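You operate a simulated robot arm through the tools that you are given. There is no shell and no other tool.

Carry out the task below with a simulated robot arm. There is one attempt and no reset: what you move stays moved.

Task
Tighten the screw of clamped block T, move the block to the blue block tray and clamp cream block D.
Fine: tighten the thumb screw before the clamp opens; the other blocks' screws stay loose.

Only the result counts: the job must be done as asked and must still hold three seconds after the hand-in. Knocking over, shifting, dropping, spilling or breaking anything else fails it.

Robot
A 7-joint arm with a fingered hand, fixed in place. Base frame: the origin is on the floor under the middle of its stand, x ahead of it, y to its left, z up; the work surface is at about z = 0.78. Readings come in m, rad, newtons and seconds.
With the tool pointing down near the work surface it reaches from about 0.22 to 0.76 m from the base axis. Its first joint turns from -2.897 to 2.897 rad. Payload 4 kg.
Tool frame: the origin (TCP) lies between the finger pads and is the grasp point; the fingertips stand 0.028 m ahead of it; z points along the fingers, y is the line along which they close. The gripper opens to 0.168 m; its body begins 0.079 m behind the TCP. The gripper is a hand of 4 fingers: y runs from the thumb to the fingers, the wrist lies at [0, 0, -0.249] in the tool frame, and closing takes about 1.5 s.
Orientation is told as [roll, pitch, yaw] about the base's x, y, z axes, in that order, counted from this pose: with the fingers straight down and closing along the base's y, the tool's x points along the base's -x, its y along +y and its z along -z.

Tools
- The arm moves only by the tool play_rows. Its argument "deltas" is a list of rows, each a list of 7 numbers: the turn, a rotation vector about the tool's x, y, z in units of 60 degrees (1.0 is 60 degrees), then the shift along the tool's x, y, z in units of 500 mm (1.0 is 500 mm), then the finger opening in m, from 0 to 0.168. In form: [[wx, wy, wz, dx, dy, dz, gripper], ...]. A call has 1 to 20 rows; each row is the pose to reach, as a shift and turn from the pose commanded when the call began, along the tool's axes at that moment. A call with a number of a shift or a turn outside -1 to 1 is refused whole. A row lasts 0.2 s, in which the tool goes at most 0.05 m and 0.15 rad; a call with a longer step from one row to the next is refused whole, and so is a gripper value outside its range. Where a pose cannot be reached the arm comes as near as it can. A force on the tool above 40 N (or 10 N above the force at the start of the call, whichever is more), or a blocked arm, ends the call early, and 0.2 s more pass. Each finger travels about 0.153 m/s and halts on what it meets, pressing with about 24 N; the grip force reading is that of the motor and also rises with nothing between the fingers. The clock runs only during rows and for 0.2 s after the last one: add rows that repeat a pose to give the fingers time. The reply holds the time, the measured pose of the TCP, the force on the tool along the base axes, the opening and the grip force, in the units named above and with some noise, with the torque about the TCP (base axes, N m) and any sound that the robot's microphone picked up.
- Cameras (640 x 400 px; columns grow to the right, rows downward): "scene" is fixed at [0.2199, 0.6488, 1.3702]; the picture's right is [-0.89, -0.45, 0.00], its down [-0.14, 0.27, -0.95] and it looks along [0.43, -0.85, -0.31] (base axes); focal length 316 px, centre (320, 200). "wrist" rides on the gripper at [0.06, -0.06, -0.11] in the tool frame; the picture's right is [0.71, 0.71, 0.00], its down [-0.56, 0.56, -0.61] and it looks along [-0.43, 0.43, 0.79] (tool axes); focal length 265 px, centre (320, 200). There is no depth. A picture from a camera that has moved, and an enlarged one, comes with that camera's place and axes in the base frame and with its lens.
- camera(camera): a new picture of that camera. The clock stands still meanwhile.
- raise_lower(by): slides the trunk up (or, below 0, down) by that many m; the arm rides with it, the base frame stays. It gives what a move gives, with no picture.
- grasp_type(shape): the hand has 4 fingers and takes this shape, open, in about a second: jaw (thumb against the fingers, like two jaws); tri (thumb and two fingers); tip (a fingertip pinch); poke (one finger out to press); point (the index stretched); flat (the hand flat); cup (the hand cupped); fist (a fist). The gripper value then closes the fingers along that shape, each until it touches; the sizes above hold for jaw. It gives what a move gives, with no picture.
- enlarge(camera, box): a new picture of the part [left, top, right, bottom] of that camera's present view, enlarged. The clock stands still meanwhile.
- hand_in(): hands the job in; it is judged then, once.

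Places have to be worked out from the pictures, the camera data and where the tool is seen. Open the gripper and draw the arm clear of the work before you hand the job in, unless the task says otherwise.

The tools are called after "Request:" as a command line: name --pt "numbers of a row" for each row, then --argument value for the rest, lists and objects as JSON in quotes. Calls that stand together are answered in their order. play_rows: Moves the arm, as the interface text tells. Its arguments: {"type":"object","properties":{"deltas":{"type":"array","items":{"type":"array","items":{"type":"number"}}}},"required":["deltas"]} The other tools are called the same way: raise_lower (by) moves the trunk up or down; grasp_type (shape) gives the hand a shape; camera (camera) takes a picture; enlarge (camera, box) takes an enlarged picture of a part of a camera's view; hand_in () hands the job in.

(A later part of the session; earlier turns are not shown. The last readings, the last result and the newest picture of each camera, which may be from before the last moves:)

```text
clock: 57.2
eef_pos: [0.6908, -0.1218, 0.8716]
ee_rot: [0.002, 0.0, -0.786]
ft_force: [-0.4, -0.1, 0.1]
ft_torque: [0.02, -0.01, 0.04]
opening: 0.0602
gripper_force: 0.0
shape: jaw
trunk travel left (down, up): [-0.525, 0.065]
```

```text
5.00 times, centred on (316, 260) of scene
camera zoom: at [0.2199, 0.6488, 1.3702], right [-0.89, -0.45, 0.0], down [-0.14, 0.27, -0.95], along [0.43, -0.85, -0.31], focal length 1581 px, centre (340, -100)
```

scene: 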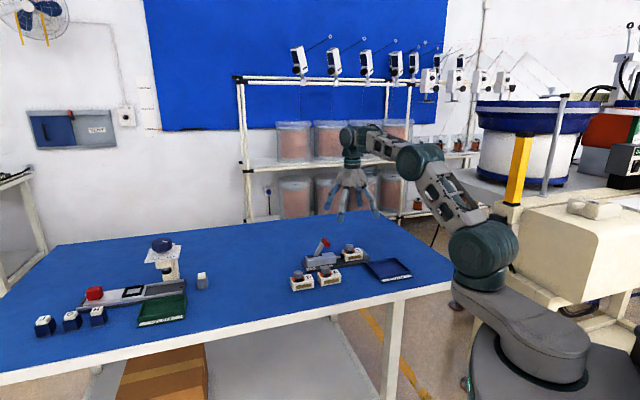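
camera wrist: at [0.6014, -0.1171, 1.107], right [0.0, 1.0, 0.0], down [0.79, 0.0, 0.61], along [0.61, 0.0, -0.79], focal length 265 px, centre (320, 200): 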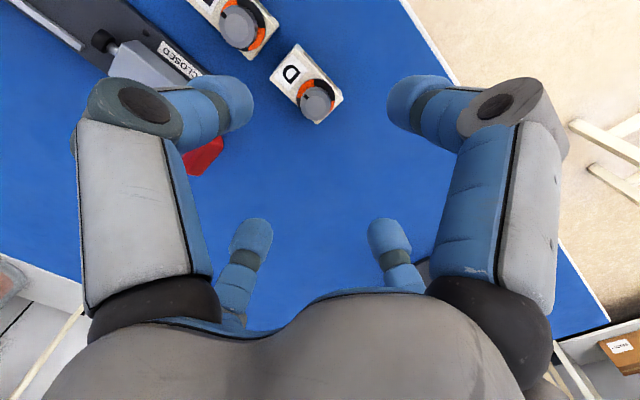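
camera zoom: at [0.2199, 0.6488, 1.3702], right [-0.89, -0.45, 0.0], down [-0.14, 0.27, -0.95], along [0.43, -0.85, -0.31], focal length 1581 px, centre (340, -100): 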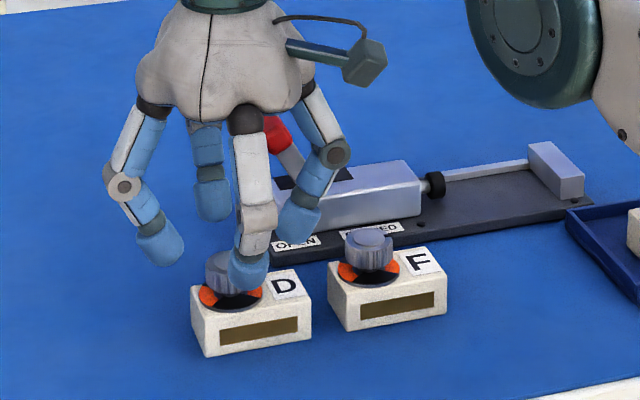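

The hand is within about 2 mm of the knob's axis. I correct that and lower to the same relative grip height that worked on T.

Request:
play_rows --pt "0 0 0 0.003 -0.003 0 0.06" --pt "0 0 0 0.003 -0.003 0.014 0.055" --pt "0 0 0 0.003 -0.003 0.028 0.05" --pt "0 0 0 0.003 -0.003 0.028 0.05"

Request:
enlarge --camera "wrist" --box '[240, 80, 400, 220]'

Request:
enlarge --camera "scene" --box '[260, 220, 372, 300]'

```text
clock: 58.2
eef_pos: [0.6889, -0.1214, 0.8572]
ee_rot: [0.001, 0.0, -0.786]
ft_force: [-0.2, 0.0, -1.5]
ft_torque: [0.01, 0.06, 0.01]
opening: 0.0505
gripper_force: 0.1
shape: jaw
trunk travel left (down, up): [-0.525, 0.065]
```

```text
2.86 times, centred on (320, 150) of wrist
camera zoom: at [0.6048, -0.122, 0.9672], right [0.0, 1.0, 0.0], down [0.79, 0.0, 0.61], along [0.61, 0.0, -0.79], focal length 758 px, centre (320, 343)
```

zoom: 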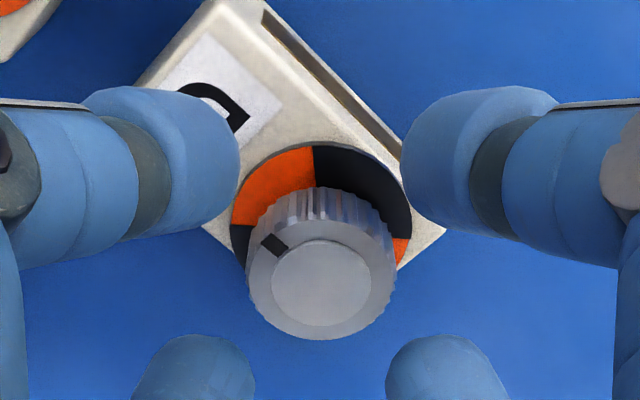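

```text
5.00 times, centred on (316, 260) of scene
camera zoom: at [0.2199, 0.6488, 1.3702], right [-0.89, -0.45, 0.0], down [-0.14, 0.27, -0.95], along [0.43, -0.85, -0.31], focal length 1581 px, centre (340, -100)
```

zoom: 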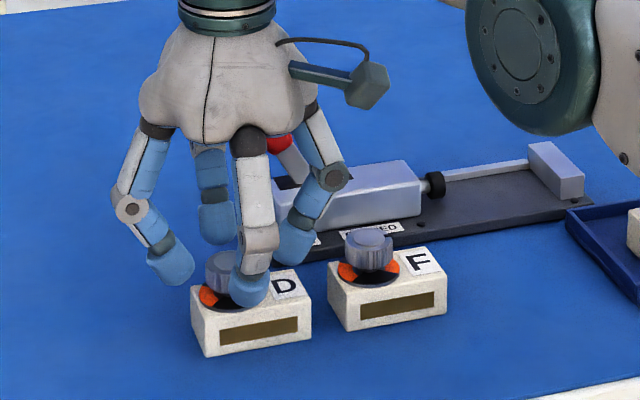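

The knob sits exactly where T's knob appeared when it was gripped, so the hand is centred. I close on D's knob without turning.

Request:
play_rows --pt "0 0 0 0 0 0 0.042" --pt "0 0 0 0 0 0 0.034" --pt "0 0 0 0 0 0 0.026" --pt "0 0 0 0 0 0 0.018" --pt "0 0 0 0 0 0 0.01" --pt "0 0 0 0 0 0 0.01"

Request:
enlarge --camera "wrist" --box '[240, 80, 400, 220]'

Request:
enlarge --camera "scene" --box '[260, 220, 372, 300]'

```text
clock: 59.6
eef_pos: [0.6896, -0.1213, 0.8594]
ee_rot: [0.001, -0.003, -0.785]
ft_force: [6.3, -0.1, 17.7]
ft_torque: [-0.06, -0.19, 0.01]
opening: 0.0212
gripper_force: 24.1
shape: jaw
trunk travel left (down, up): [-0.525, 0.065]
```

```text
2.86 times, centred on (320, 150) of wrist
camera zoom: at [0.6045, -0.1217, 0.9689], right [0.0, 1.0, 0.0], down [0.79, 0.0, 0.62], along [0.62, 0.0, -0.79], focal length 758 px, centre (320, 343)
```

zoom: 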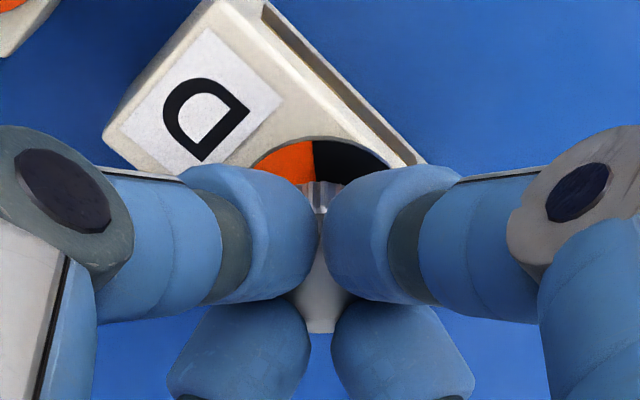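

```text
5.00 times, centred on (316, 260) of scene
camera zoom: at [0.2199, 0.6488, 1.3702], right [-0.89, -0.45, 0.0], down [-0.14, 0.27, -0.95], along [0.43, -0.85, -0.31], focal length 1581 px, centre (340, -100)
```

zoom: 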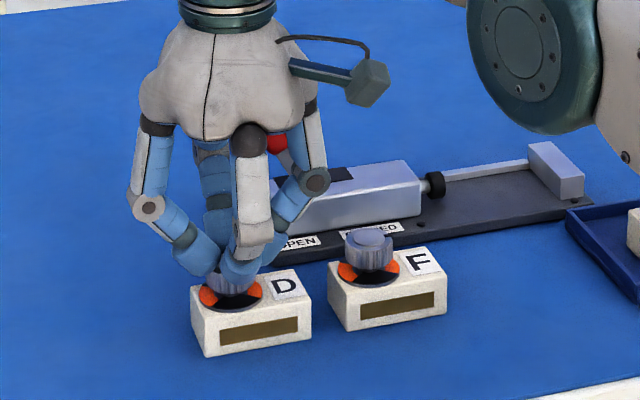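

The opening of 0.021 and the 18 N upward force show the fingertips rode onto the knob's rim, so this grip is too high. I open again in place before lowering further.

Request:
play_rows --pt "0 0 0 0 0 0 0.03" --pt "0 0 0 0 0 0 0.045" --pt "0 0 0 0 0 0 0.055" --pt "0 0 0 0 0 0 0.055"

Request:
enlarge --camera "wrist" --box '[240, 80, 400, 220]'

Request:
enlarge --camera "scene" --box '[276, 250, 340, 300]'

```text
clock: 60.6
eef_pos: [0.6889, -0.1217, 0.8561]
ee_rot: [0.0, 0.0, -0.784]
ft_force: [0.2, -0.1, 0.6]
ft_torque: [-0.03, -0.02, -0.02]
opening: 0.0544
gripper_force: 0.0
shape: jaw
trunk travel left (down, up): [-0.525, 0.065]
```

```text
2.86 times, centred on (320, 150) of wrist
camera zoom: at [0.6046, -0.122, 0.967], right [0.0, 1.0, 0.0], down [0.79, 0.0, 0.61], along [0.61, 0.0, -0.79], focal length 758 px, centre (320, 343)
```

zoom: 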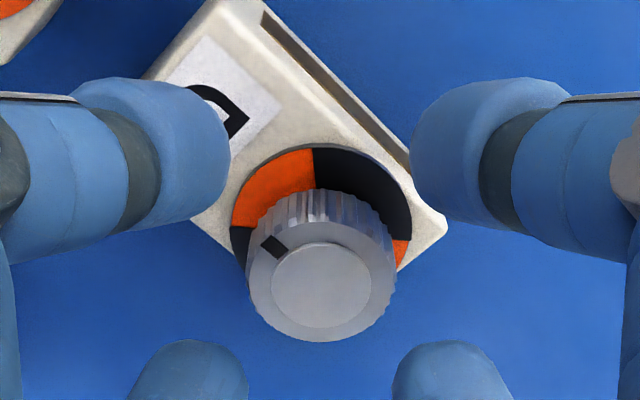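

```text
8.00 times, centred on (308, 275) of scene
camera zoom: at [0.2199, 0.6488, 1.3702], right [-0.89, -0.45, 0.0], down [-0.14, 0.27, -0.95], along [0.43, -0.85, -0.31], focal length 2529 px, centre (416, -400)
```

zoom: 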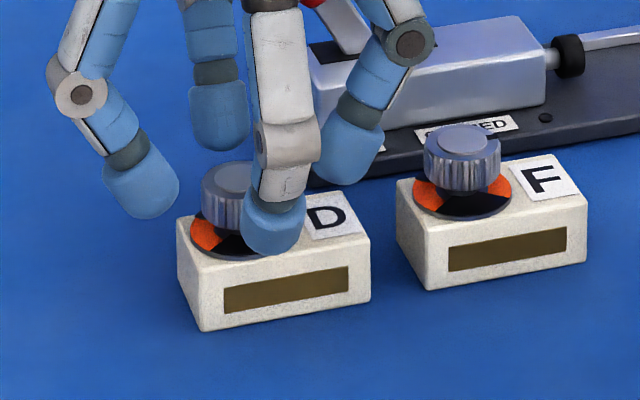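

D is unmoved and still loose. I lower in 3 mm steps to about TCP z 0.848, watching for contact with the block's top.

Request:
play_rows --pt "0 0 0 0 0 0.006 0.055" --pt "0 0 0 0 0 0.012 0.055" --pt "0 0 0 0 0 0.016 0.055" --pt "0 0 0 0 0 0.016 0.055"

Request:
enlarge --camera "wrist" --box '[240, 80, 400, 220]'

Request:
enlarge --camera "scene" --box '[276, 250, 340, 300]'

```text
clock: 61.6
eef_pos: [0.6907, -0.1215, 0.851]
ee_rot: [-0.001, 0.001, -0.786]
ft_force: [0.0, -0.5, 0.6]
ft_torque: [0.01, -0.01, 0.01]
opening: 0.0545
gripper_force: 0.1
shape: jaw
trunk travel left (down, up): [-0.525, 0.065]
```

```text
2.86 times, centred on (320, 150) of wrist
camera zoom: at [0.605, -0.1216, 0.9599], right [0.0, 1.0, 0.0], down [0.79, 0.0, 0.61], along [0.61, 0.0, -0.79], focal length 758 px, centre (320, 343)
```

zoom: 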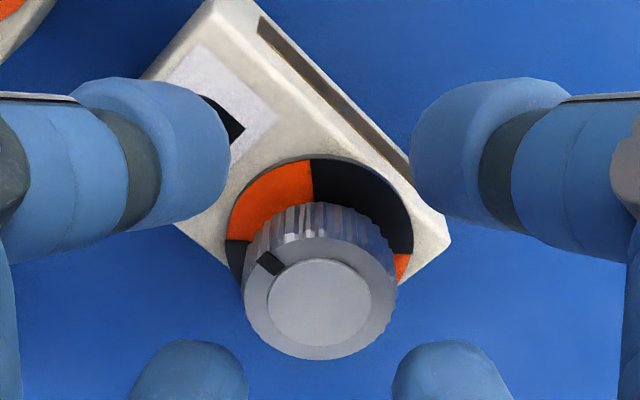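

```text
8.00 times, centred on (308, 275) of scene
camera zoom: at [0.2199, 0.6488, 1.3702], right [-0.89, -0.45, 0.0], down [-0.14, 0.27, -0.95], along [0.43, -0.85, -0.31], focal length 2529 px, centre (416, -400)
```

zoom: 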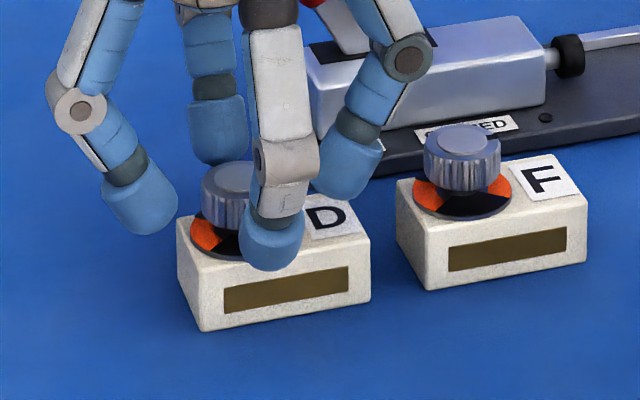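

The hand is centred and about 5 mm lower on the knob than it was on T, still clear of the block. I close again.

Request:
play_rows --pt "0 0 0 0 0 0 0.046" --pt "0 0 0 0 0 0 0.04" --pt "0 0 0 0 0 0 0.034" --pt "0 0 0 0 0 0 0.028" --pt "0 0 0 0 0 0 0.02" --pt "0 0 0 0 0 0 0.012" --pt "0 0 0 0 0 0 0.012"

Request:
enlarge --camera "wrist" --box '[240, 80, 400, 220]'

Request:
enlarge --camera "scene" --box '[276, 250, 340, 300]'

```text
clock: 63.2
eef_pos: [0.6894, -0.1213, 0.8512]
ee_rot: [0.0, 0.0, -0.786]
ft_force: [0.5, 0.3, -0.1]
ft_torque: [0.02, 0.0, -0.01]
opening: 0.0254
gripper_force: 24.2
shape: jaw
trunk travel left (down, up): [-0.525, 0.065]
```

```text
2.86 times, centred on (320, 150) of wrist
camera zoom: at [0.605, -0.1217, 0.9597], right [0.0, 1.0, 0.0], down [0.79, 0.0, 0.61], along [0.61, 0.0, -0.79], focal length 758 px, centre (320, 343)
```

zoom: 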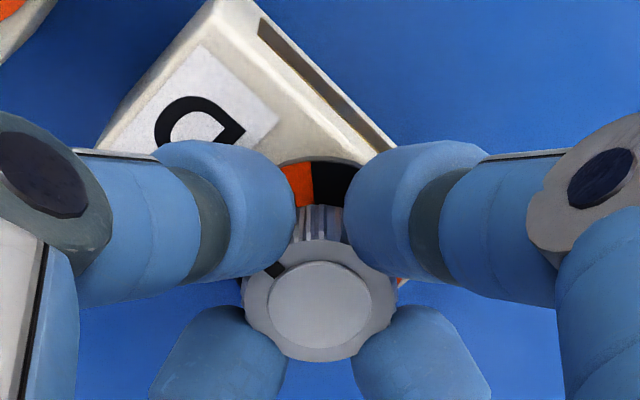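

```text
8.00 times, centred on (308, 275) of scene
camera zoom: at [0.2199, 0.6488, 1.3702], right [-0.89, -0.45, 0.0], down [-0.14, 0.27, -0.95], along [0.43, -0.85, -0.31], focal length 2529 px, centre (416, -400)
```

zoom: 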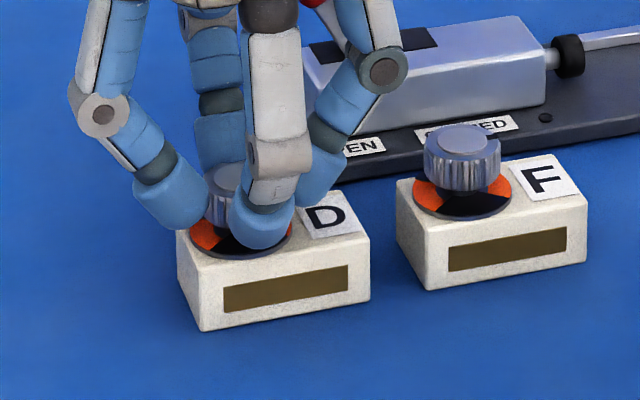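

The knob is gripped squarely with no side force and the pointer has not moved. I lift D straight up.

Request:
play_rows --pt "0 0 0 0 0 -0.01 0.012" --pt "0 0 0 0 0 -0.03 0.012" --pt "0 0 0 0 0 -0.07 0.012" --pt "0 0 0 0 0 -0.12 0.012" --pt "0 0 0 0 0 -0.18 0.012" --pt "0 0 0 0 0 -0.24 0.012" --pt "0 0 0 0 0 -0.28 0.012" --pt "0 0 0 0 0 -0.28 0.012"

Request:
camera --camera "wrist"

Request:
enlarge --camera "scene" --box '[260, 190, 388, 290]'

```text
clock: 65.0
eef_pos: [0.6892, -0.1208, 0.9918]
ee_rot: [0.001, 0.0, -0.787]
ft_force: [0.3, -0.5, -1.9]
ft_torque: [0.01, -0.02, 0.01]
opening: 0.0255
gripper_force: 23.6
shape: jaw
trunk travel left (down, up): [-0.525, 0.065]
```

```text
taken
camera wrist: at [0.6052, -0.1219, 1.1013], right [0.0, 1.0, 0.0], down [0.79, 0.0, 0.61], along [0.61, 0.0, -0.79], focal length 265 px, centre (320, 200)
```

wrist: 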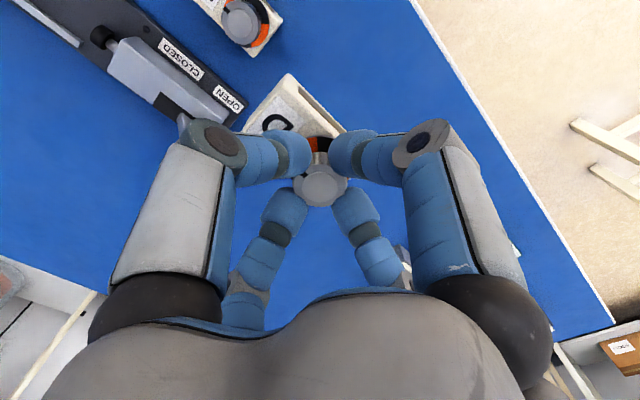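

```text
4.00 times, centred on (324, 240) of scene
camera zoom: at [0.2199, 0.6488, 1.3702], right [-0.89, -0.45, 0.0], down [-0.14, 0.27, -0.95], along [0.43, -0.85, -0.31], focal length 1265 px, centre (304, 40)
```

zoom: 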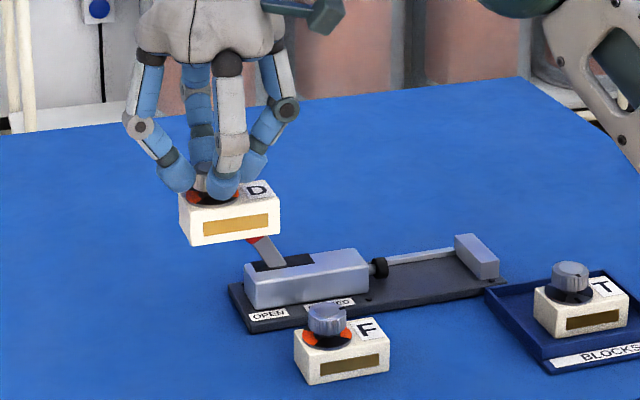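

D hangs level with its orange indicator still showing. I carry it first along the axis at this height, then across to above the clamp seat, passing well over F and the lever.

Request:
play_rows --pt "0 0 0 0 -0.03 0 0.012" --pt "0 0 0 0 -0.08 0 0.012" --pt "0 0 0 0 -0.15 0 0.012" --pt "0 0 0 0 -0.22 0 0.012" --pt "0 0 0 0 -0.29 0 0.012" --pt "0 0 0 0 -0.36 0 0.012" --pt "0 0 0 -0.03 -0.41 0 0.012" --pt "0 0 0 -0.08 -0.435 0 0.012" --pt "0 0 0 -0.14 -0.4436 0 0.012" --pt "0 0 0 -0.19 -0.4436 0 0.012" --pt "0 0 0 -0.2196 -0.4436 0 0.012" --pt "0 0 0 -0.2196 -0.4436 0 0.012" --pt "0 0 0 -0.2196 -0.4436 0 0.012"

Request:
camera --camera "wrist"

Request:
enlarge --camera "scene" --box '[290, 190, 402, 270]'

```text
clock: 67.8
eef_pos: [0.6105, -0.3549, 0.9908]
ee_rot: [-0.001, -0.001, -0.786]
ft_force: [0.2, 0.4, -1.9]
ft_torque: [0.01, -0.02, -0.03]
opening: 0.0253
gripper_force: 23.6
shape: jaw
trunk travel left (down, up): [-0.525, 0.065]
```

```text
taken
camera wrist: at [0.5262, -0.3552, 1.1004], right [0.0, 1.0, 0.0], down [0.79, 0.0, 0.61], along [0.61, 0.0, -0.79], focal length 265 px, centre (320, 200)
```

wrist: 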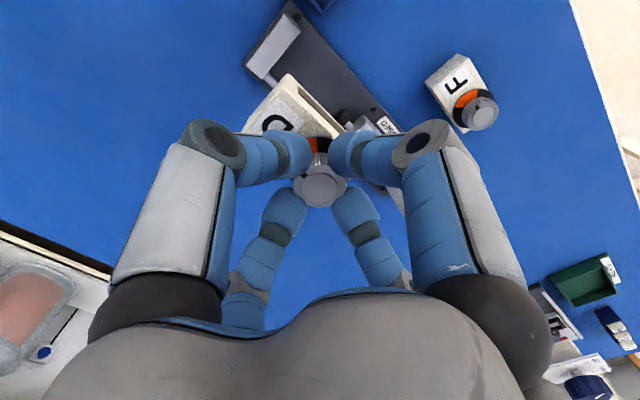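

```text
5.00 times, centred on (346, 230) of scene
camera zoom: at [0.2199, 0.6488, 1.3702], right [-0.89, -0.45, 0.0], down [-0.14, 0.27, -0.95], along [0.43, -0.85, -0.31], focal length 1581 px, centre (190, 50)
```

zoom: 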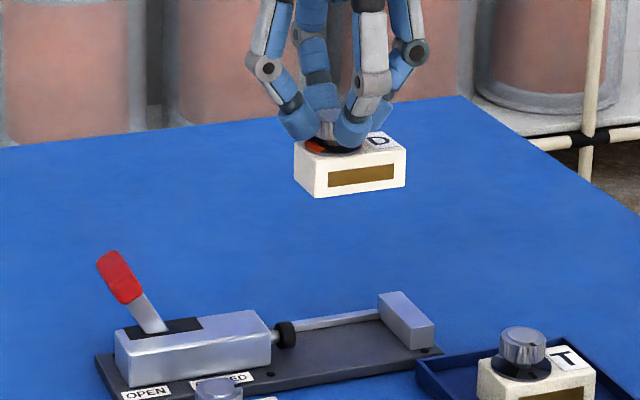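

D is over the seat, parallel to the axis, with a few millimetres of room to the stop, fence and plunger. I lower it to just above the plate.

Request:
play_rows --pt "0 0 0 0 0 0.04 0.012" --pt "0 0 0 0 0 0.09 0.012" --pt "0 0 0 0 0 0.14 0.012" --pt "0 0 0 0 0 0.18 0.012" --pt "0 0 0 0 0 0.21 0.012" --pt "0 0 0 0 0 0.225 0.012" --pt "0 0 0 0 0 0.225 0.012"

Request:
enlarge --camera "wrist" --box '[224, 40, 416, 190]'

Request:
enlarge --camera "scene" --box '[305, 210, 401, 270]'

```text
clock: 69.4
eef_pos: [0.6097, -0.3552, 0.8781]
ee_rot: [0.001, -0.001, -0.786]
ft_force: [-0.1, -0.5, -2.0]
ft_torque: [0.0, 0.0, 0.0]
opening: 0.0253
gripper_force: 24.2
shape: jaw
trunk travel left (down, up): [-0.525, 0.065]
```

```text
2.67 times, centred on (320, 115) of wrist
camera zoom: at [0.5261, -0.3556, 0.9868], right [0.0, 1.0, 0.0], down [0.79, 0.0, 0.61], along [0.61, 0.0, -0.79], focal length 708 px, centre (320, 427)
```

zoom: 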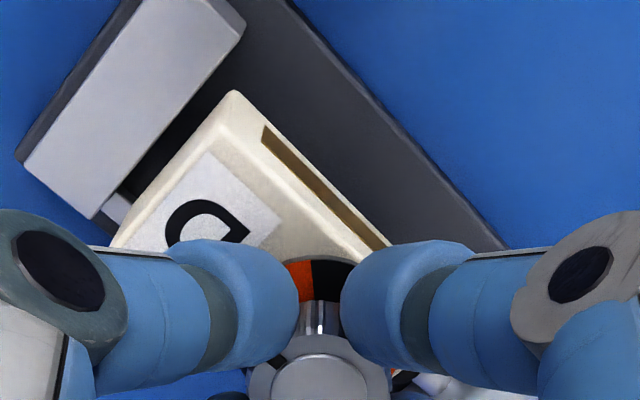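

```text
6.67 times, centred on (353, 240) of scene
camera zoom: at [0.2199, 0.6488, 1.3702], right [-0.89, -0.45, 0.0], down [-0.14, 0.27, -0.95], along [0.43, -0.85, -0.31], focal length 2108 px, centre (100, -67)
```

zoom: 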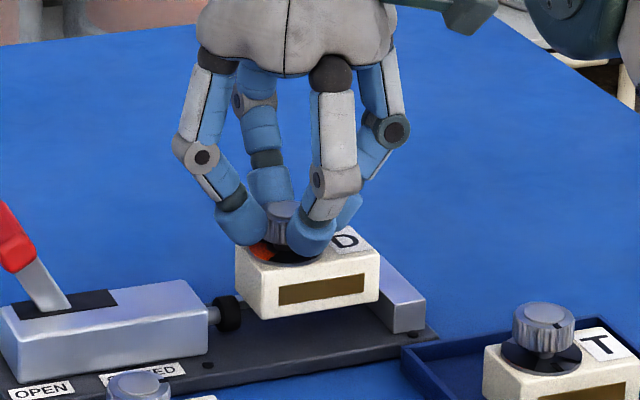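

D sits about 4 mm off the stop and matches T's old lateral position. I lower the last part slowly.

Request:
play_rows --pt "0 0 0 0 0 0.008 0.012" --pt "0 0 0 0 0 0.016 0.012" --pt "0 0 0 0 0 0.024 0.012" --pt "0 0 0 0 0 0.028 0.012" --pt "0 0 0 0 0 0.028 0.012"

Request:
enlarge --camera "scene" --box '[305, 210, 401, 270]'

```text
clock: 70.6
eef_pos: [0.6091, -0.3555, 0.8636]
ee_rot: [-0.002, -0.001, -0.786]
ft_force: [0.0, 0.2, -2.2]
ft_torque: [0.0, -0.02, -0.01]
opening: 0.0252
gripper_force: 24.0
shape: jaw
trunk travel left (down, up): [-0.525, 0.065]
```

```text
6.67 times, centred on (353, 240) of scene
camera zoom: at [0.2199, 0.6488, 1.3702], right [-0.89, -0.45, 0.0], down [-0.14, 0.27, -0.95], along [0.43, -0.85, -0.31], focal length 2108 px, centre (100, -67)
```

zoom: 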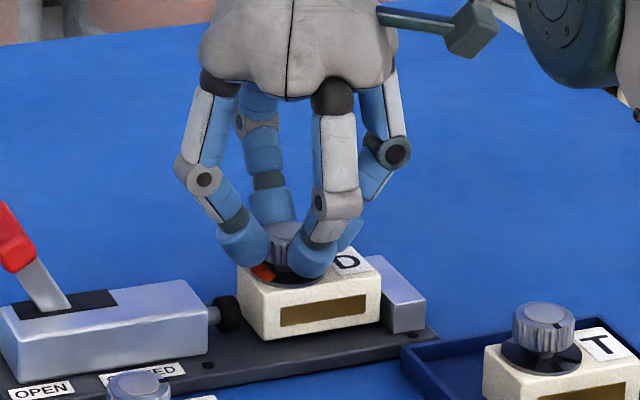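

Still a few millimetres above the plate; I continue in 1.5 mm steps until it bears.

Request:
play_rows --pt "0 0 0 0 0 0.003 0.012" --pt "0 0 0 0 0 0.006 0.012" --pt "0 0 0 0 0 0.008 0.012" --pt "0 0 0 0 0 0.008 0.012"

Request:
enlarge --camera "scene" --box '[305, 210, 401, 270]'

```text
clock: 71.6
eef_pos: [0.6109, -0.3556, 0.861]
ee_rot: [0.0, -0.002, -0.786]
ft_force: [-0.6, 0.1, 8.4]
ft_torque: [-0.01, -0.1, -0.02]
opening: 0.0255
gripper_force: 24.4
shape: jaw
trunk travel left (down, up): [-0.525, 0.065]
```

```text
6.67 times, centred on (353, 240) of scene
camera zoom: at [0.2199, 0.6488, 1.3702], right [-0.89, -0.45, 0.0], down [-0.14, 0.27, -0.95], along [0.43, -0.85, -0.31], focal length 2108 px, centre (100, -67)
```

zoom: 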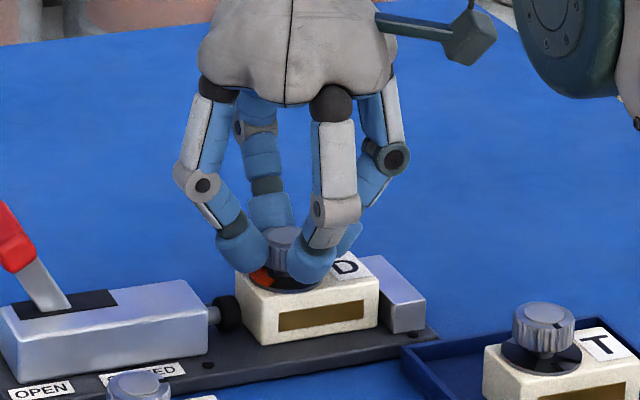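

An 8 N upward force shows D is seated on the plate. I release the knob and rise straight up.

Request:
play_rows --pt "0 0 0 0 0 -0.003 0.012" --pt "0 0 0 0 0 -0.003 0.032" --pt "0 0 0 0 0 -0.003 0.05" --pt "0 0 0 0 0 -0.003 0.058" --pt "0 0 0 0 0 -0.003 0.058" --pt "0 0 0 0 0 -0.04 0.058" --pt "0 0 0 0 0 -0.09 0.058" --pt "0 0 0 0 0 -0.16 0.06" --pt "0 0 0 0 0 -0.23 0.08" --pt "0 0 0 0 0 -0.27 0.1" --pt "0 0 0 0 0 -0.27 0.1"

Request:
enlarge --camera "scene" --box '[305, 220, 385, 270]'

Request:
enlarge --camera "wrist" --box '[224, 0, 416, 120]'

```text
clock: 74.0
eef_pos: [0.6074, -0.3548, 0.995]
ee_rot: [-0.001, 0.0, -0.785]
ft_force: [-0.5, 0.3, 0.6]
ft_torque: [0.0, 0.04, -0.04]
opening: 0.0992
gripper_force: 0.1
shape: jaw
trunk travel left (down, up): [-0.525, 0.065]
```

```text
8.00 times, centred on (345, 245) of scene
camera zoom: at [0.2199, 0.6488, 1.3702], right [-0.89, -0.45, 0.0], down [-0.14, 0.27, -0.95], along [0.43, -0.85, -0.31], focal length 2529 px, centre (120, -160)
```

zoom: 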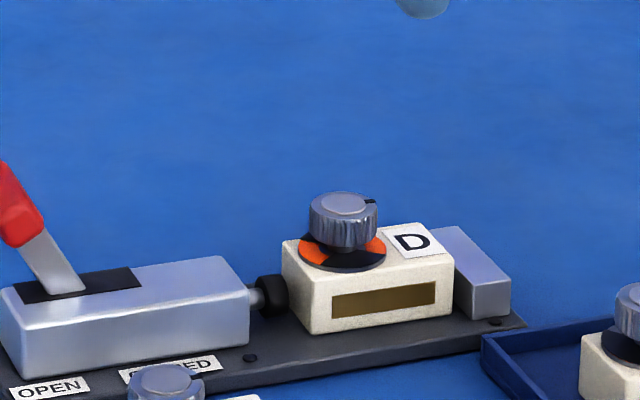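

```text
3.33 times, centred on (320, 60) of wrist
camera zoom: at [0.5224, -0.3561, 1.1039], right [0.0, 1.0, 0.0], down [0.79, 0.0, 0.61], along [0.61, 0.0, -0.79], focal length 885 px, centre (320, 667)
```

zoom: 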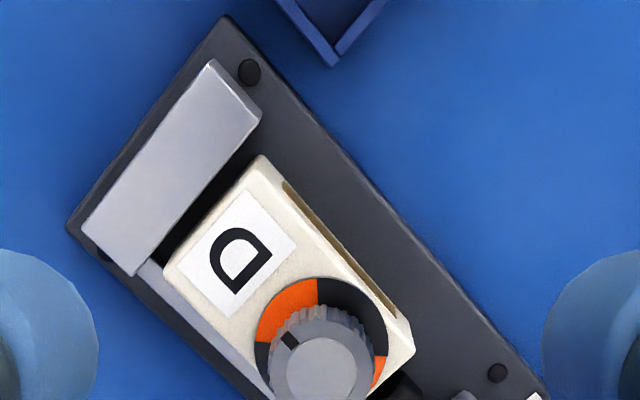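

D sits straight in the clamp, a few millimetres from the stop, with its screw still showing orange. I move over to the lever, which leans toward OPEN with its bar at about a=0.346 along the axis.

Request:
play_rows --pt "0 0 0 0.003 0.06 0 0.1" --pt "0 0 0 0.006 0.13 0 0.1" --pt "0 0 0 0.0106 0.2 0 0.1" --pt "0 0 0 0.0106 0.26 0 0.1" --pt "0 0 0 0.0106 0.281 0 0.1" --pt "0 0 0 0.0106 0.281 0 0.1"

Request:
camera --camera "wrist"

Request:
enlarge --camera "wrist" --box '[240, 60, 400, 180]'

Request:
enlarge --camera "scene" --box '[280, 170, 392, 270]'

```text
clock: 75.4
eef_pos: [0.6929, -0.2545, 0.9912]
ee_rot: [-0.002, 0.002, -0.787]
ft_force: [0.1, 0.1, -0.1]
ft_torque: [0.0, 0.01, -0.05]
opening: 0.0995
gripper_force: 0.0
shape: jaw
out of reach, approached as far as the arm can: row 4, 5, 6
trunk travel left (down, up): [-0.525, 0.065]
```

```text
taken
camera wrist: at [0.6081, -0.2551, 1.1013], right [0.0, 1.0, 0.0], down [0.79, 0.0, 0.61], along [0.61, 0.0, -0.79], focal length 265 px, centre (320, 200)
```

wrist: 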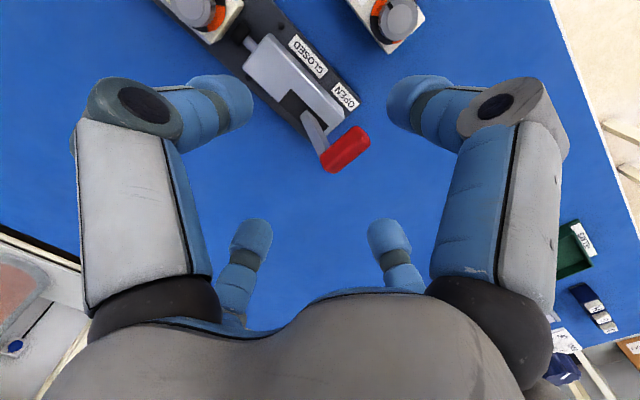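

```text
3.33 times, centred on (320, 120) of wrist
camera zoom: at [0.6081, -0.2551, 1.1013], right [0.0, 1.0, 0.0], down [0.79, 0.0, 0.61], along [0.61, 0.0, -0.79], focal length 885 px, centre (320, 467)
```

zoom: 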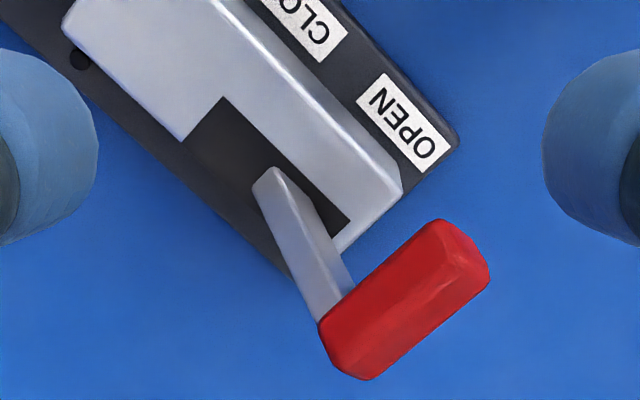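

```text
4.00 times, centred on (336, 220) of scene
camera zoom: at [0.2199, 0.6488, 1.3702], right [-0.89, -0.45, 0.0], down [-0.14, 0.27, -0.95], along [0.43, -0.85, -0.31], focal length 1265 px, centre (256, 120)
```

zoom: 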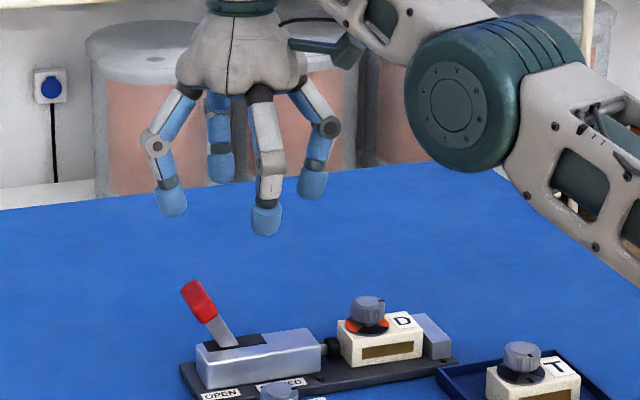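

The reach is limited at this height, but the hand is already far enough out: with a 0.12 opening the outer finger stands beyond the bar (bar at a≈0.350). I descend vertically so the bar passes between thumb and outer finger.

Request:
play_rows --pt "0 0 0 0 0 0 0.115" --pt "0 0 0 0 0 0.04 0.12" --pt "0 0 0 0 0 0.08 0.12" --pt "0 0 0 0 0 0.12 0.12" --pt "0 0 0 0 0 0.15 0.12" --pt "0 0 0 0 0 0.15 0.12"

Request:
enlarge --camera "wrist" --box '[192, 60, 448, 260]'

Request:
enlarge --camera "scene" --box '[280, 190, 392, 270]'

```text
clock: 76.8
eef_pos: [0.6918, -0.2529, 0.9172]
ee_rot: [0.0, -0.001, -0.785]
ft_force: [-0.6, -0.4, -0.5]
ft_torque: [-0.04, -0.01, 0.0]
opening: 0.1194
gripper_force: 0.1
shape: jaw
trunk travel left (down, up): [-0.525, 0.065]
```

```text
2.00 times, centred on (320, 160) of wrist
camera zoom: at [0.6073, -0.2532, 1.0286], right [0.0, 1.0, 0.0], down [0.79, 0.0, 0.61], along [0.61, 0.0, -0.79], focal length 531 px, centre (320, 280)
```

zoom: 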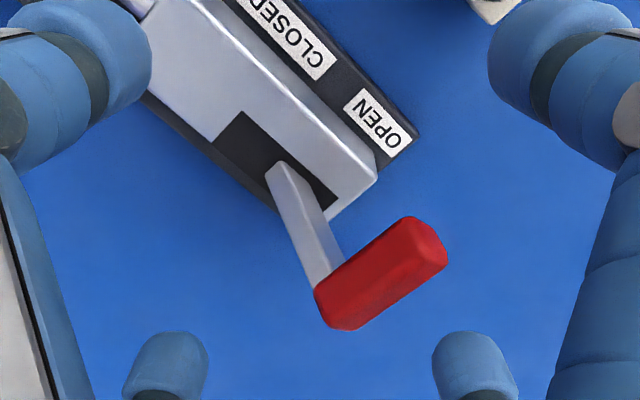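

```text
5.00 times, centred on (336, 230) of scene
camera zoom: at [0.2199, 0.6488, 1.3702], right [-0.89, -0.45, 0.0], down [-0.14, 0.27, -0.95], along [0.43, -0.85, -0.31], focal length 1581 px, centre (240, 50)
```

zoom: 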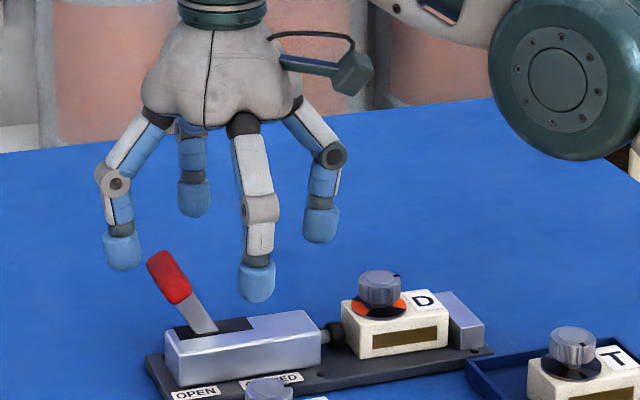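

The outer finger is just beyond the bar. I shift 8 mm further out and 6 mm across, then lower to z≈0.872.

Request:
play_rows --pt "0 0 0 -0.006 0.01 0 0.12" --pt "0 0 0 -0.012 0.02 0.01 0.12" --pt "0 0 0 -0.012 0.02 0.035 0.12" --pt "0 0 0 -0.012 0.02 0.06 0.12" --pt "0 0 0 -0.012 0.02 0.09 0.12" --pt "0 0 0 -0.012 0.02 0.09 0.12"

Request:
enlarge --camera "wrist" --box '[192, 60, 448, 260]'

Request:
enlarge --camera "scene" --box '[280, 190, 392, 270]'

```text
clock: 78.2
eef_pos: [0.7042, -0.2507, 0.873]
ee_rot: [0.001, 0.001, -0.785]
ft_force: [-0.7, 0.3, -0.1]
ft_torque: [0.02, 0.0, -0.04]
opening: 0.1194
gripper_force: 0.1
shape: jaw
trunk travel left (down, up): [-0.525, 0.065]
```

```text
2.00 times, centred on (320, 160) of wrist
camera zoom: at [0.6195, -0.2506, 0.9821], right [0.0, 1.0, 0.0], down [0.79, 0.0, 0.61], along [0.61, 0.0, -0.79], focal length 531 px, centre (320, 280)
```

zoom: 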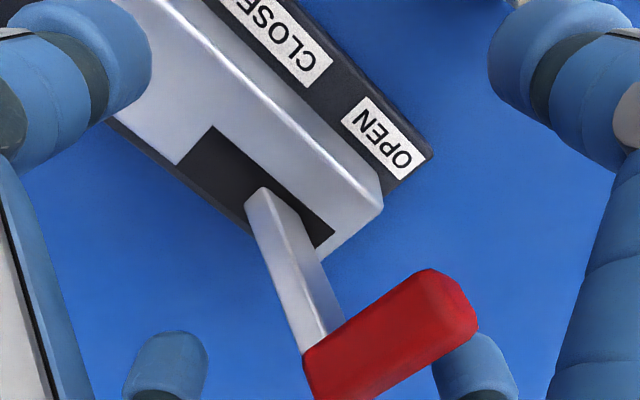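

```text
5.00 times, centred on (336, 230) of scene
camera zoom: at [0.2199, 0.6488, 1.3702], right [-0.89, -0.45, 0.0], down [-0.14, 0.27, -0.95], along [0.43, -0.85, -0.31], focal length 1581 px, centre (240, 50)
```

zoom: 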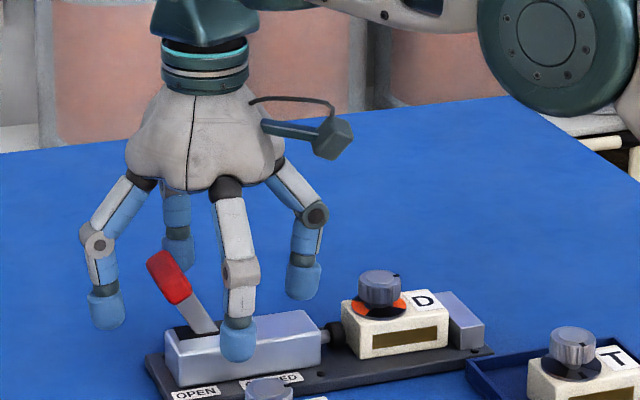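

The bar is now between the thumb and the outer finger. I narrow to 0.07 and pull the lever back toward CLOSED, first halfway.

Request:
play_rows --pt "0 0 0 0 0 0 0.1" --pt "0 0 0 0 0 0 0.08" --pt "0 0 0 0 -0.015 0 0.07" --pt "0 0 0 0 -0.03 0 0.07" --pt "0 0 0 0 -0.05 0 0.07" --pt "0 0 0 0 -0.07 0 0.07" --pt "0 0 0 0 -0.09 0 0.07" --pt "0 0 0 0 -0.09 0 0.07"

Request:
enlarge --camera "wrist" --box '[192, 60, 448, 260]'

Request:
enlarge --camera "scene" --box '[280, 190, 392, 270]'

```text
clock: 80.0
eef_pos: [0.671, -0.283, 0.873]
ee_rot: [0.0, 0.001, -0.785]
ft_force: [0.2, 0.3, 0.5]
ft_torque: [0.0, 0.0, 0.0]
opening: 0.0703
gripper_force: 0.1
shape: jaw
trunk travel left (down, up): [-0.525, 0.065]
```

```text
2.00 times, centred on (320, 160) of wrist
camera zoom: at [0.5872, -0.283, 0.9829], right [0.0, 1.0, 0.0], down [0.79, 0.0, 0.61], along [0.61, 0.0, -0.79], focal length 531 px, centre (320, 280)
```

zoom: 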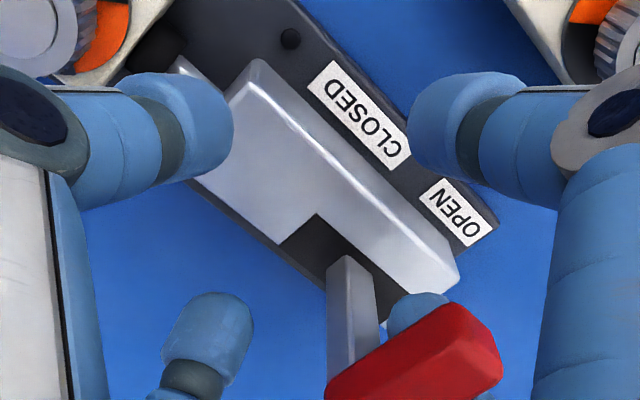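

```text
5.00 times, centred on (336, 230) of scene
camera zoom: at [0.2199, 0.6488, 1.3702], right [-0.89, -0.45, 0.0], down [-0.14, 0.27, -0.95], along [0.43, -0.85, -0.31], focal length 1581 px, centre (240, 50)
```

zoom: 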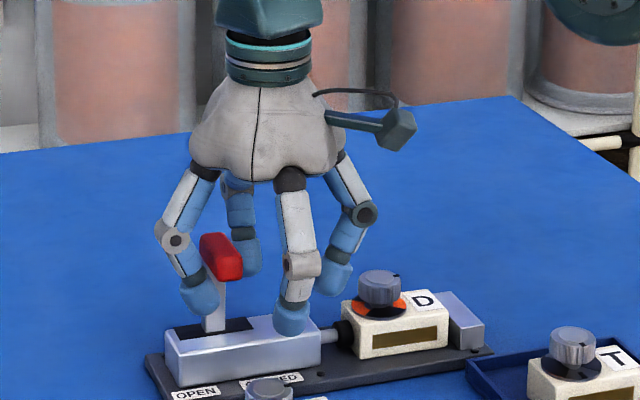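

The lever is about upright and D is in line. I narrow to 0.06 and pull on toward the CLOSED side.

Request:
play_rows --pt "0 0 0 0 -0.01 0 0.065" --pt "0 0 0 0 -0.02 0 0.06" --pt "0 0 0 0 -0.03 0 0.06" --pt "0 0 0 0 -0.04 0 0.06" --pt "0 0 0 0 -0.05 0 0.06" --pt "0 0 0 0 -0.05 0 0.06"

Request:
enlarge --camera "wrist" --box '[192, 60, 448, 260]'

Request:
enlarge --camera "scene" --box '[280, 190, 392, 270]'

```text
clock: 81.4
eef_pos: [0.6543, -0.2998, 0.8738]
ee_rot: [0.0, 0.0, -0.785]
ft_force: [-0.1, -1.3, 0.0]
ft_torque: [0.02, -0.02, -0.02]
opening: 0.0602
gripper_force: 0.0
shape: jaw
trunk travel left (down, up): [-0.525, 0.065]
```

```text
2.00 times, centred on (320, 160) of wrist
camera zoom: at [0.5696, -0.2998, 0.983], right [0.0, 1.0, 0.0], down [0.79, 0.0, 0.61], along [0.61, 0.0, -0.79], focal length 531 px, centre (320, 280)
```

zoom: 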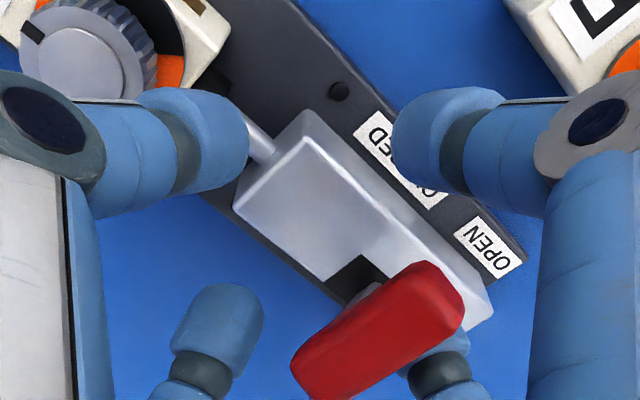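

```text
5.00 times, centred on (336, 230) of scene
camera zoom: at [0.2199, 0.6488, 1.3702], right [-0.89, -0.45, 0.0], down [-0.14, 0.27, -0.95], along [0.43, -0.85, -0.31], focal length 1581 px, centre (240, 50)
```

zoom: 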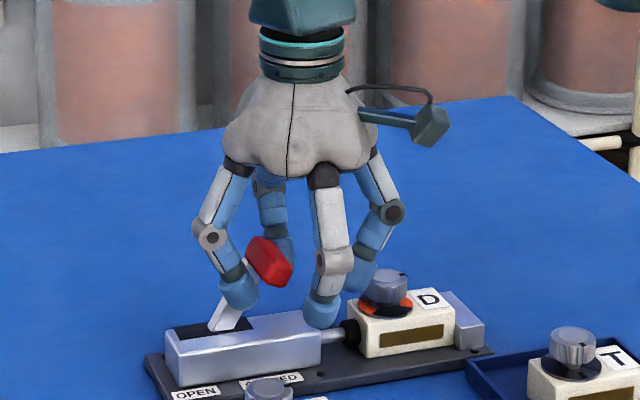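

The lever now leans as it did when T was clamped. To make sure it is fully home, I close the jaw a little so the outer finger presses the bar further toward CLOSED while the thumb moves away from D's knob.

Request:
play_rows --pt "0 0 0 0 0 0 0.055" --pt "0 0 0 0 0 0 0.05" --pt "0 0 0 0 0 0 0.045" --pt "0 0 0 0 0 0 0.045"

Request:
enlarge --camera "wrist" --box '[192, 60, 448, 260]'

Request:
enlarge --camera "scene" --box '[305, 210, 385, 270]'

```text
clock: 82.4
eef_pos: [0.6554, -0.2984, 0.8743]
ee_rot: [0.0, 0.0, -0.784]
ft_force: [1.6, 1.1, -0.2]
ft_torque: [0.02, -0.01, 0.01]
opening: 0.0457
gripper_force: 0.0
shape: jaw
trunk travel left (down, up): [-0.525, 0.065]
```

```text
2.00 times, centred on (320, 160) of wrist
camera zoom: at [0.57, -0.2994, 0.983], right [0.0, 1.0, 0.0], down [0.79, 0.0, 0.61], along [0.61, 0.0, -0.79], focal length 531 px, centre (320, 280)
```

zoom: 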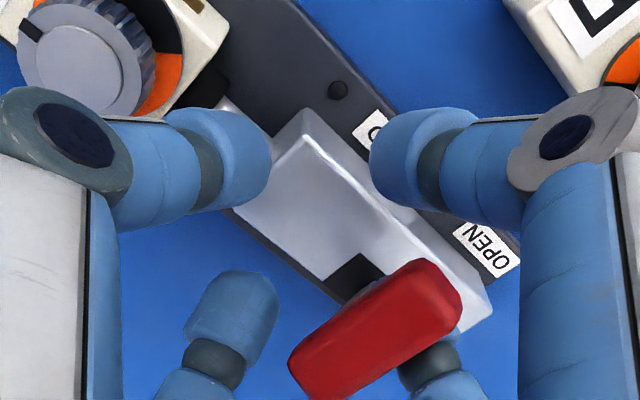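

```text
6.67 times, centred on (345, 240) of scene
camera zoom: at [0.2199, 0.6488, 1.3702], right [-0.89, -0.45, 0.0], down [-0.14, 0.27, -0.95], along [0.43, -0.85, -0.31], focal length 2108 px, centre (153, -67)
```

zoom: 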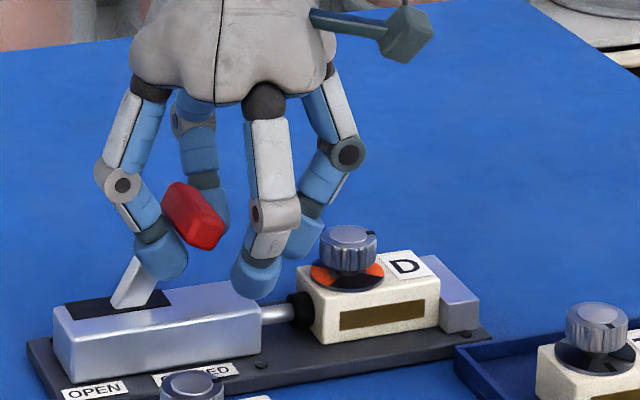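

The bar is at a≈0.269, matching the original closed position, with about 2 N of reaction. I press 8 mm further to feel for the end of travel.

Request:
play_rows --pt "0 0 0 0 -0.006 0 0.045" --pt "0 0 0 0 -0.012 0 0.045" --pt "0 0 0 0 -0.016 0 0.045" --pt "0 0 0 0 -0.016 0 0.045"

Request:
enlarge --camera "scene" --box '[305, 210, 385, 270]'

```text
clock: 83.4
eef_pos: [0.6493, -0.3043, 0.8721]
ee_rot: [-0.001, 0.001, -0.784]
ft_force: [4.6, 6.9, 1.9]
ft_torque: [0.06, -0.04, 0.09]
opening: 0.0467
gripper_force: 0.1
shape: jaw
trunk travel left (down, up): [-0.525, 0.065]
```

```text
6.67 times, centred on (345, 240) of scene
camera zoom: at [0.2199, 0.6488, 1.3702], right [-0.89, -0.45, 0.0], down [-0.14, 0.27, -0.95], along [0.43, -0.85, -0.31], focal length 2108 px, centre (153, -67)
```

zoom: 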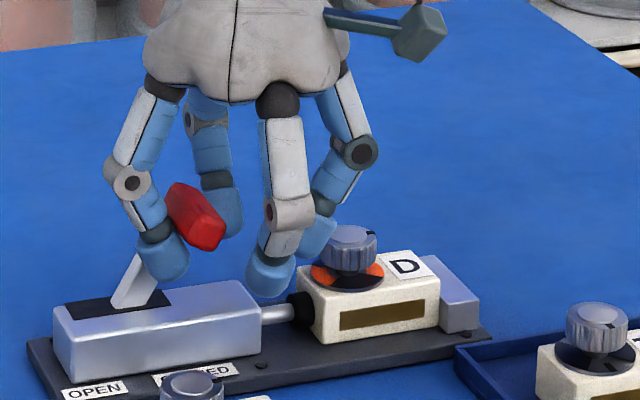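

The reaction climbed to 8 N with the bar no longer moving, so the lever is at its CLOSED end and the plunger holds D against the stop. I centre the jaw around the bar, open slightly and rise.

Request:
play_rows --pt "0 0 0 0 0.015 0 0.05" --pt "0 0 0 0 0.035 0 0.06" --pt "0 0 0 0 0.045 0 0.068" --pt "0 0 0 0 0.045 0 0.068"

Request:
enlarge --camera "wrist" --box '[192, 60, 448, 260]'

Request:
enlarge --camera "scene" --box '[305, 210, 385, 270]'

```text
clock: 84.4
eef_pos: [0.6628, -0.289, 0.8711]
ee_rot: [0.001, 0.0, -0.787]
ft_force: [0.3, 0.0, -0.5]
ft_torque: [0.04, -0.03, -0.02]
opening: 0.0677
gripper_force: 0.2
shape: jaw
trunk travel left (down, up): [-0.525, 0.065]
```

```text
2.00 times, centred on (320, 160) of wrist
camera zoom: at [0.5792, -0.2894, 0.981], right [0.0, 1.0, 0.0], down [0.79, 0.0, 0.61], along [0.61, 0.0, -0.79], focal length 531 px, centre (320, 280)
```

zoom: 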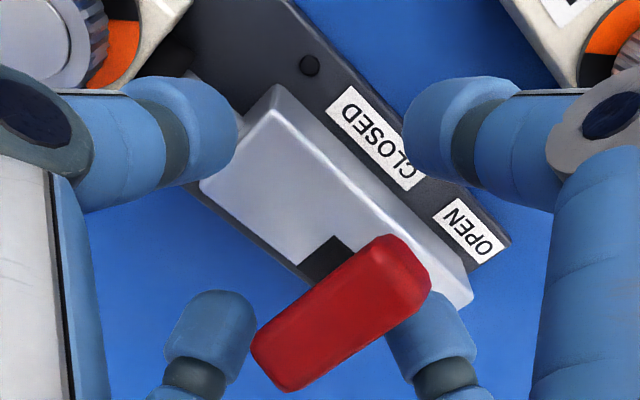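

```text
6.67 times, centred on (345, 240) of scene
camera zoom: at [0.2199, 0.6488, 1.3702], right [-0.89, -0.45, 0.0], down [-0.14, 0.27, -0.95], along [0.43, -0.85, -0.31], focal length 2108 px, centre (153, -67)
```

zoom: 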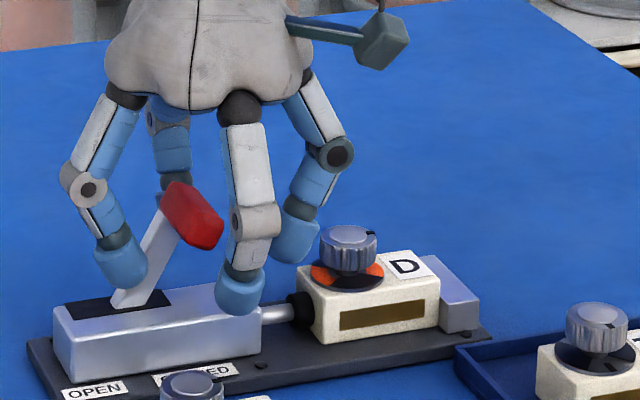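

The lever stays closed on its own and nothing touches. I rise straight up and look at the result.

Request:
play_rows --pt "0 0 0 0 0.006 0 0.072" --pt "0 0 0 0 0.006 -0.03 0.075" --pt "0 0 0 0 0.006 -0.07 0.085" --pt "0 0 0 0 0.006 -0.13 0.1" --pt "0 0 0 0 0.006 -0.2 0.1" --pt "0 0 0 0 0.006 -0.26 0.1" --pt "0 0 0 0 0.006 -0.26 0.1"

Request:
enlarge --camera "scene" --box '[285, 220, 381, 280]'

Request:
camera --camera "wrist"

```text
clock: 86.0
eef_pos: [0.6691, -0.2838, 0.9995]
ee_rot: [0.0, 0.001, -0.785]
ft_force: [-0.3, 0.3, -0.9]
ft_torque: [-0.05, -0.03, 0.02]
opening: 0.0991
gripper_force: 0.0
shape: jaw
trunk travel left (down, up): [-0.525, 0.065]
```

```text
6.67 times, centred on (333, 250) of scene
camera zoom: at [0.2199, 0.6488, 1.3702], right [-0.89, -0.45, 0.0], down [-0.14, 0.27, -0.95], along [0.43, -0.85, -0.31], focal length 2108 px, centre (233, -133)
```

zoom: 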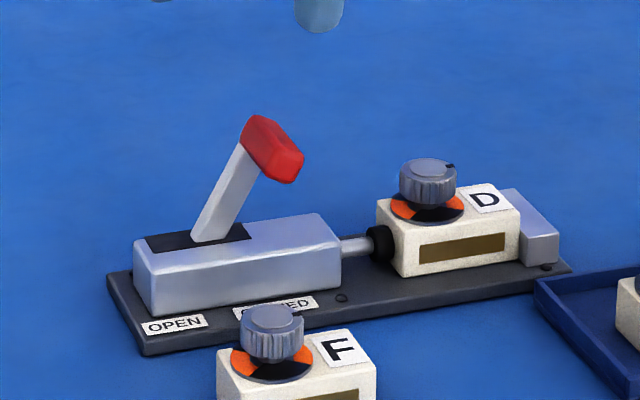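

```text
taken
camera wrist: at [0.5843, -0.2846, 1.1091], right [0.0, 1.0, 0.0], down [0.79, 0.0, 0.61], along [0.61, 0.0, -0.79], focal length 265 px, centre (320, 200)
```

wrist: 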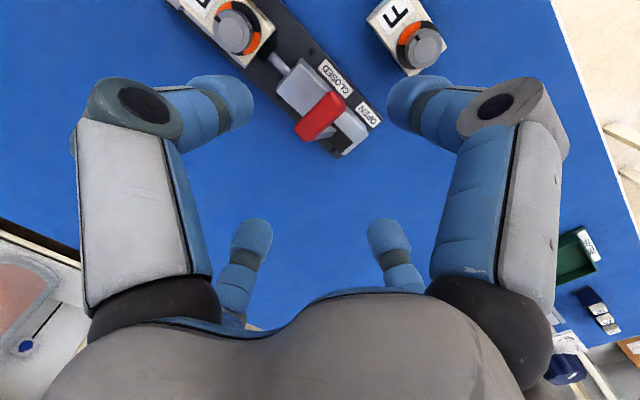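

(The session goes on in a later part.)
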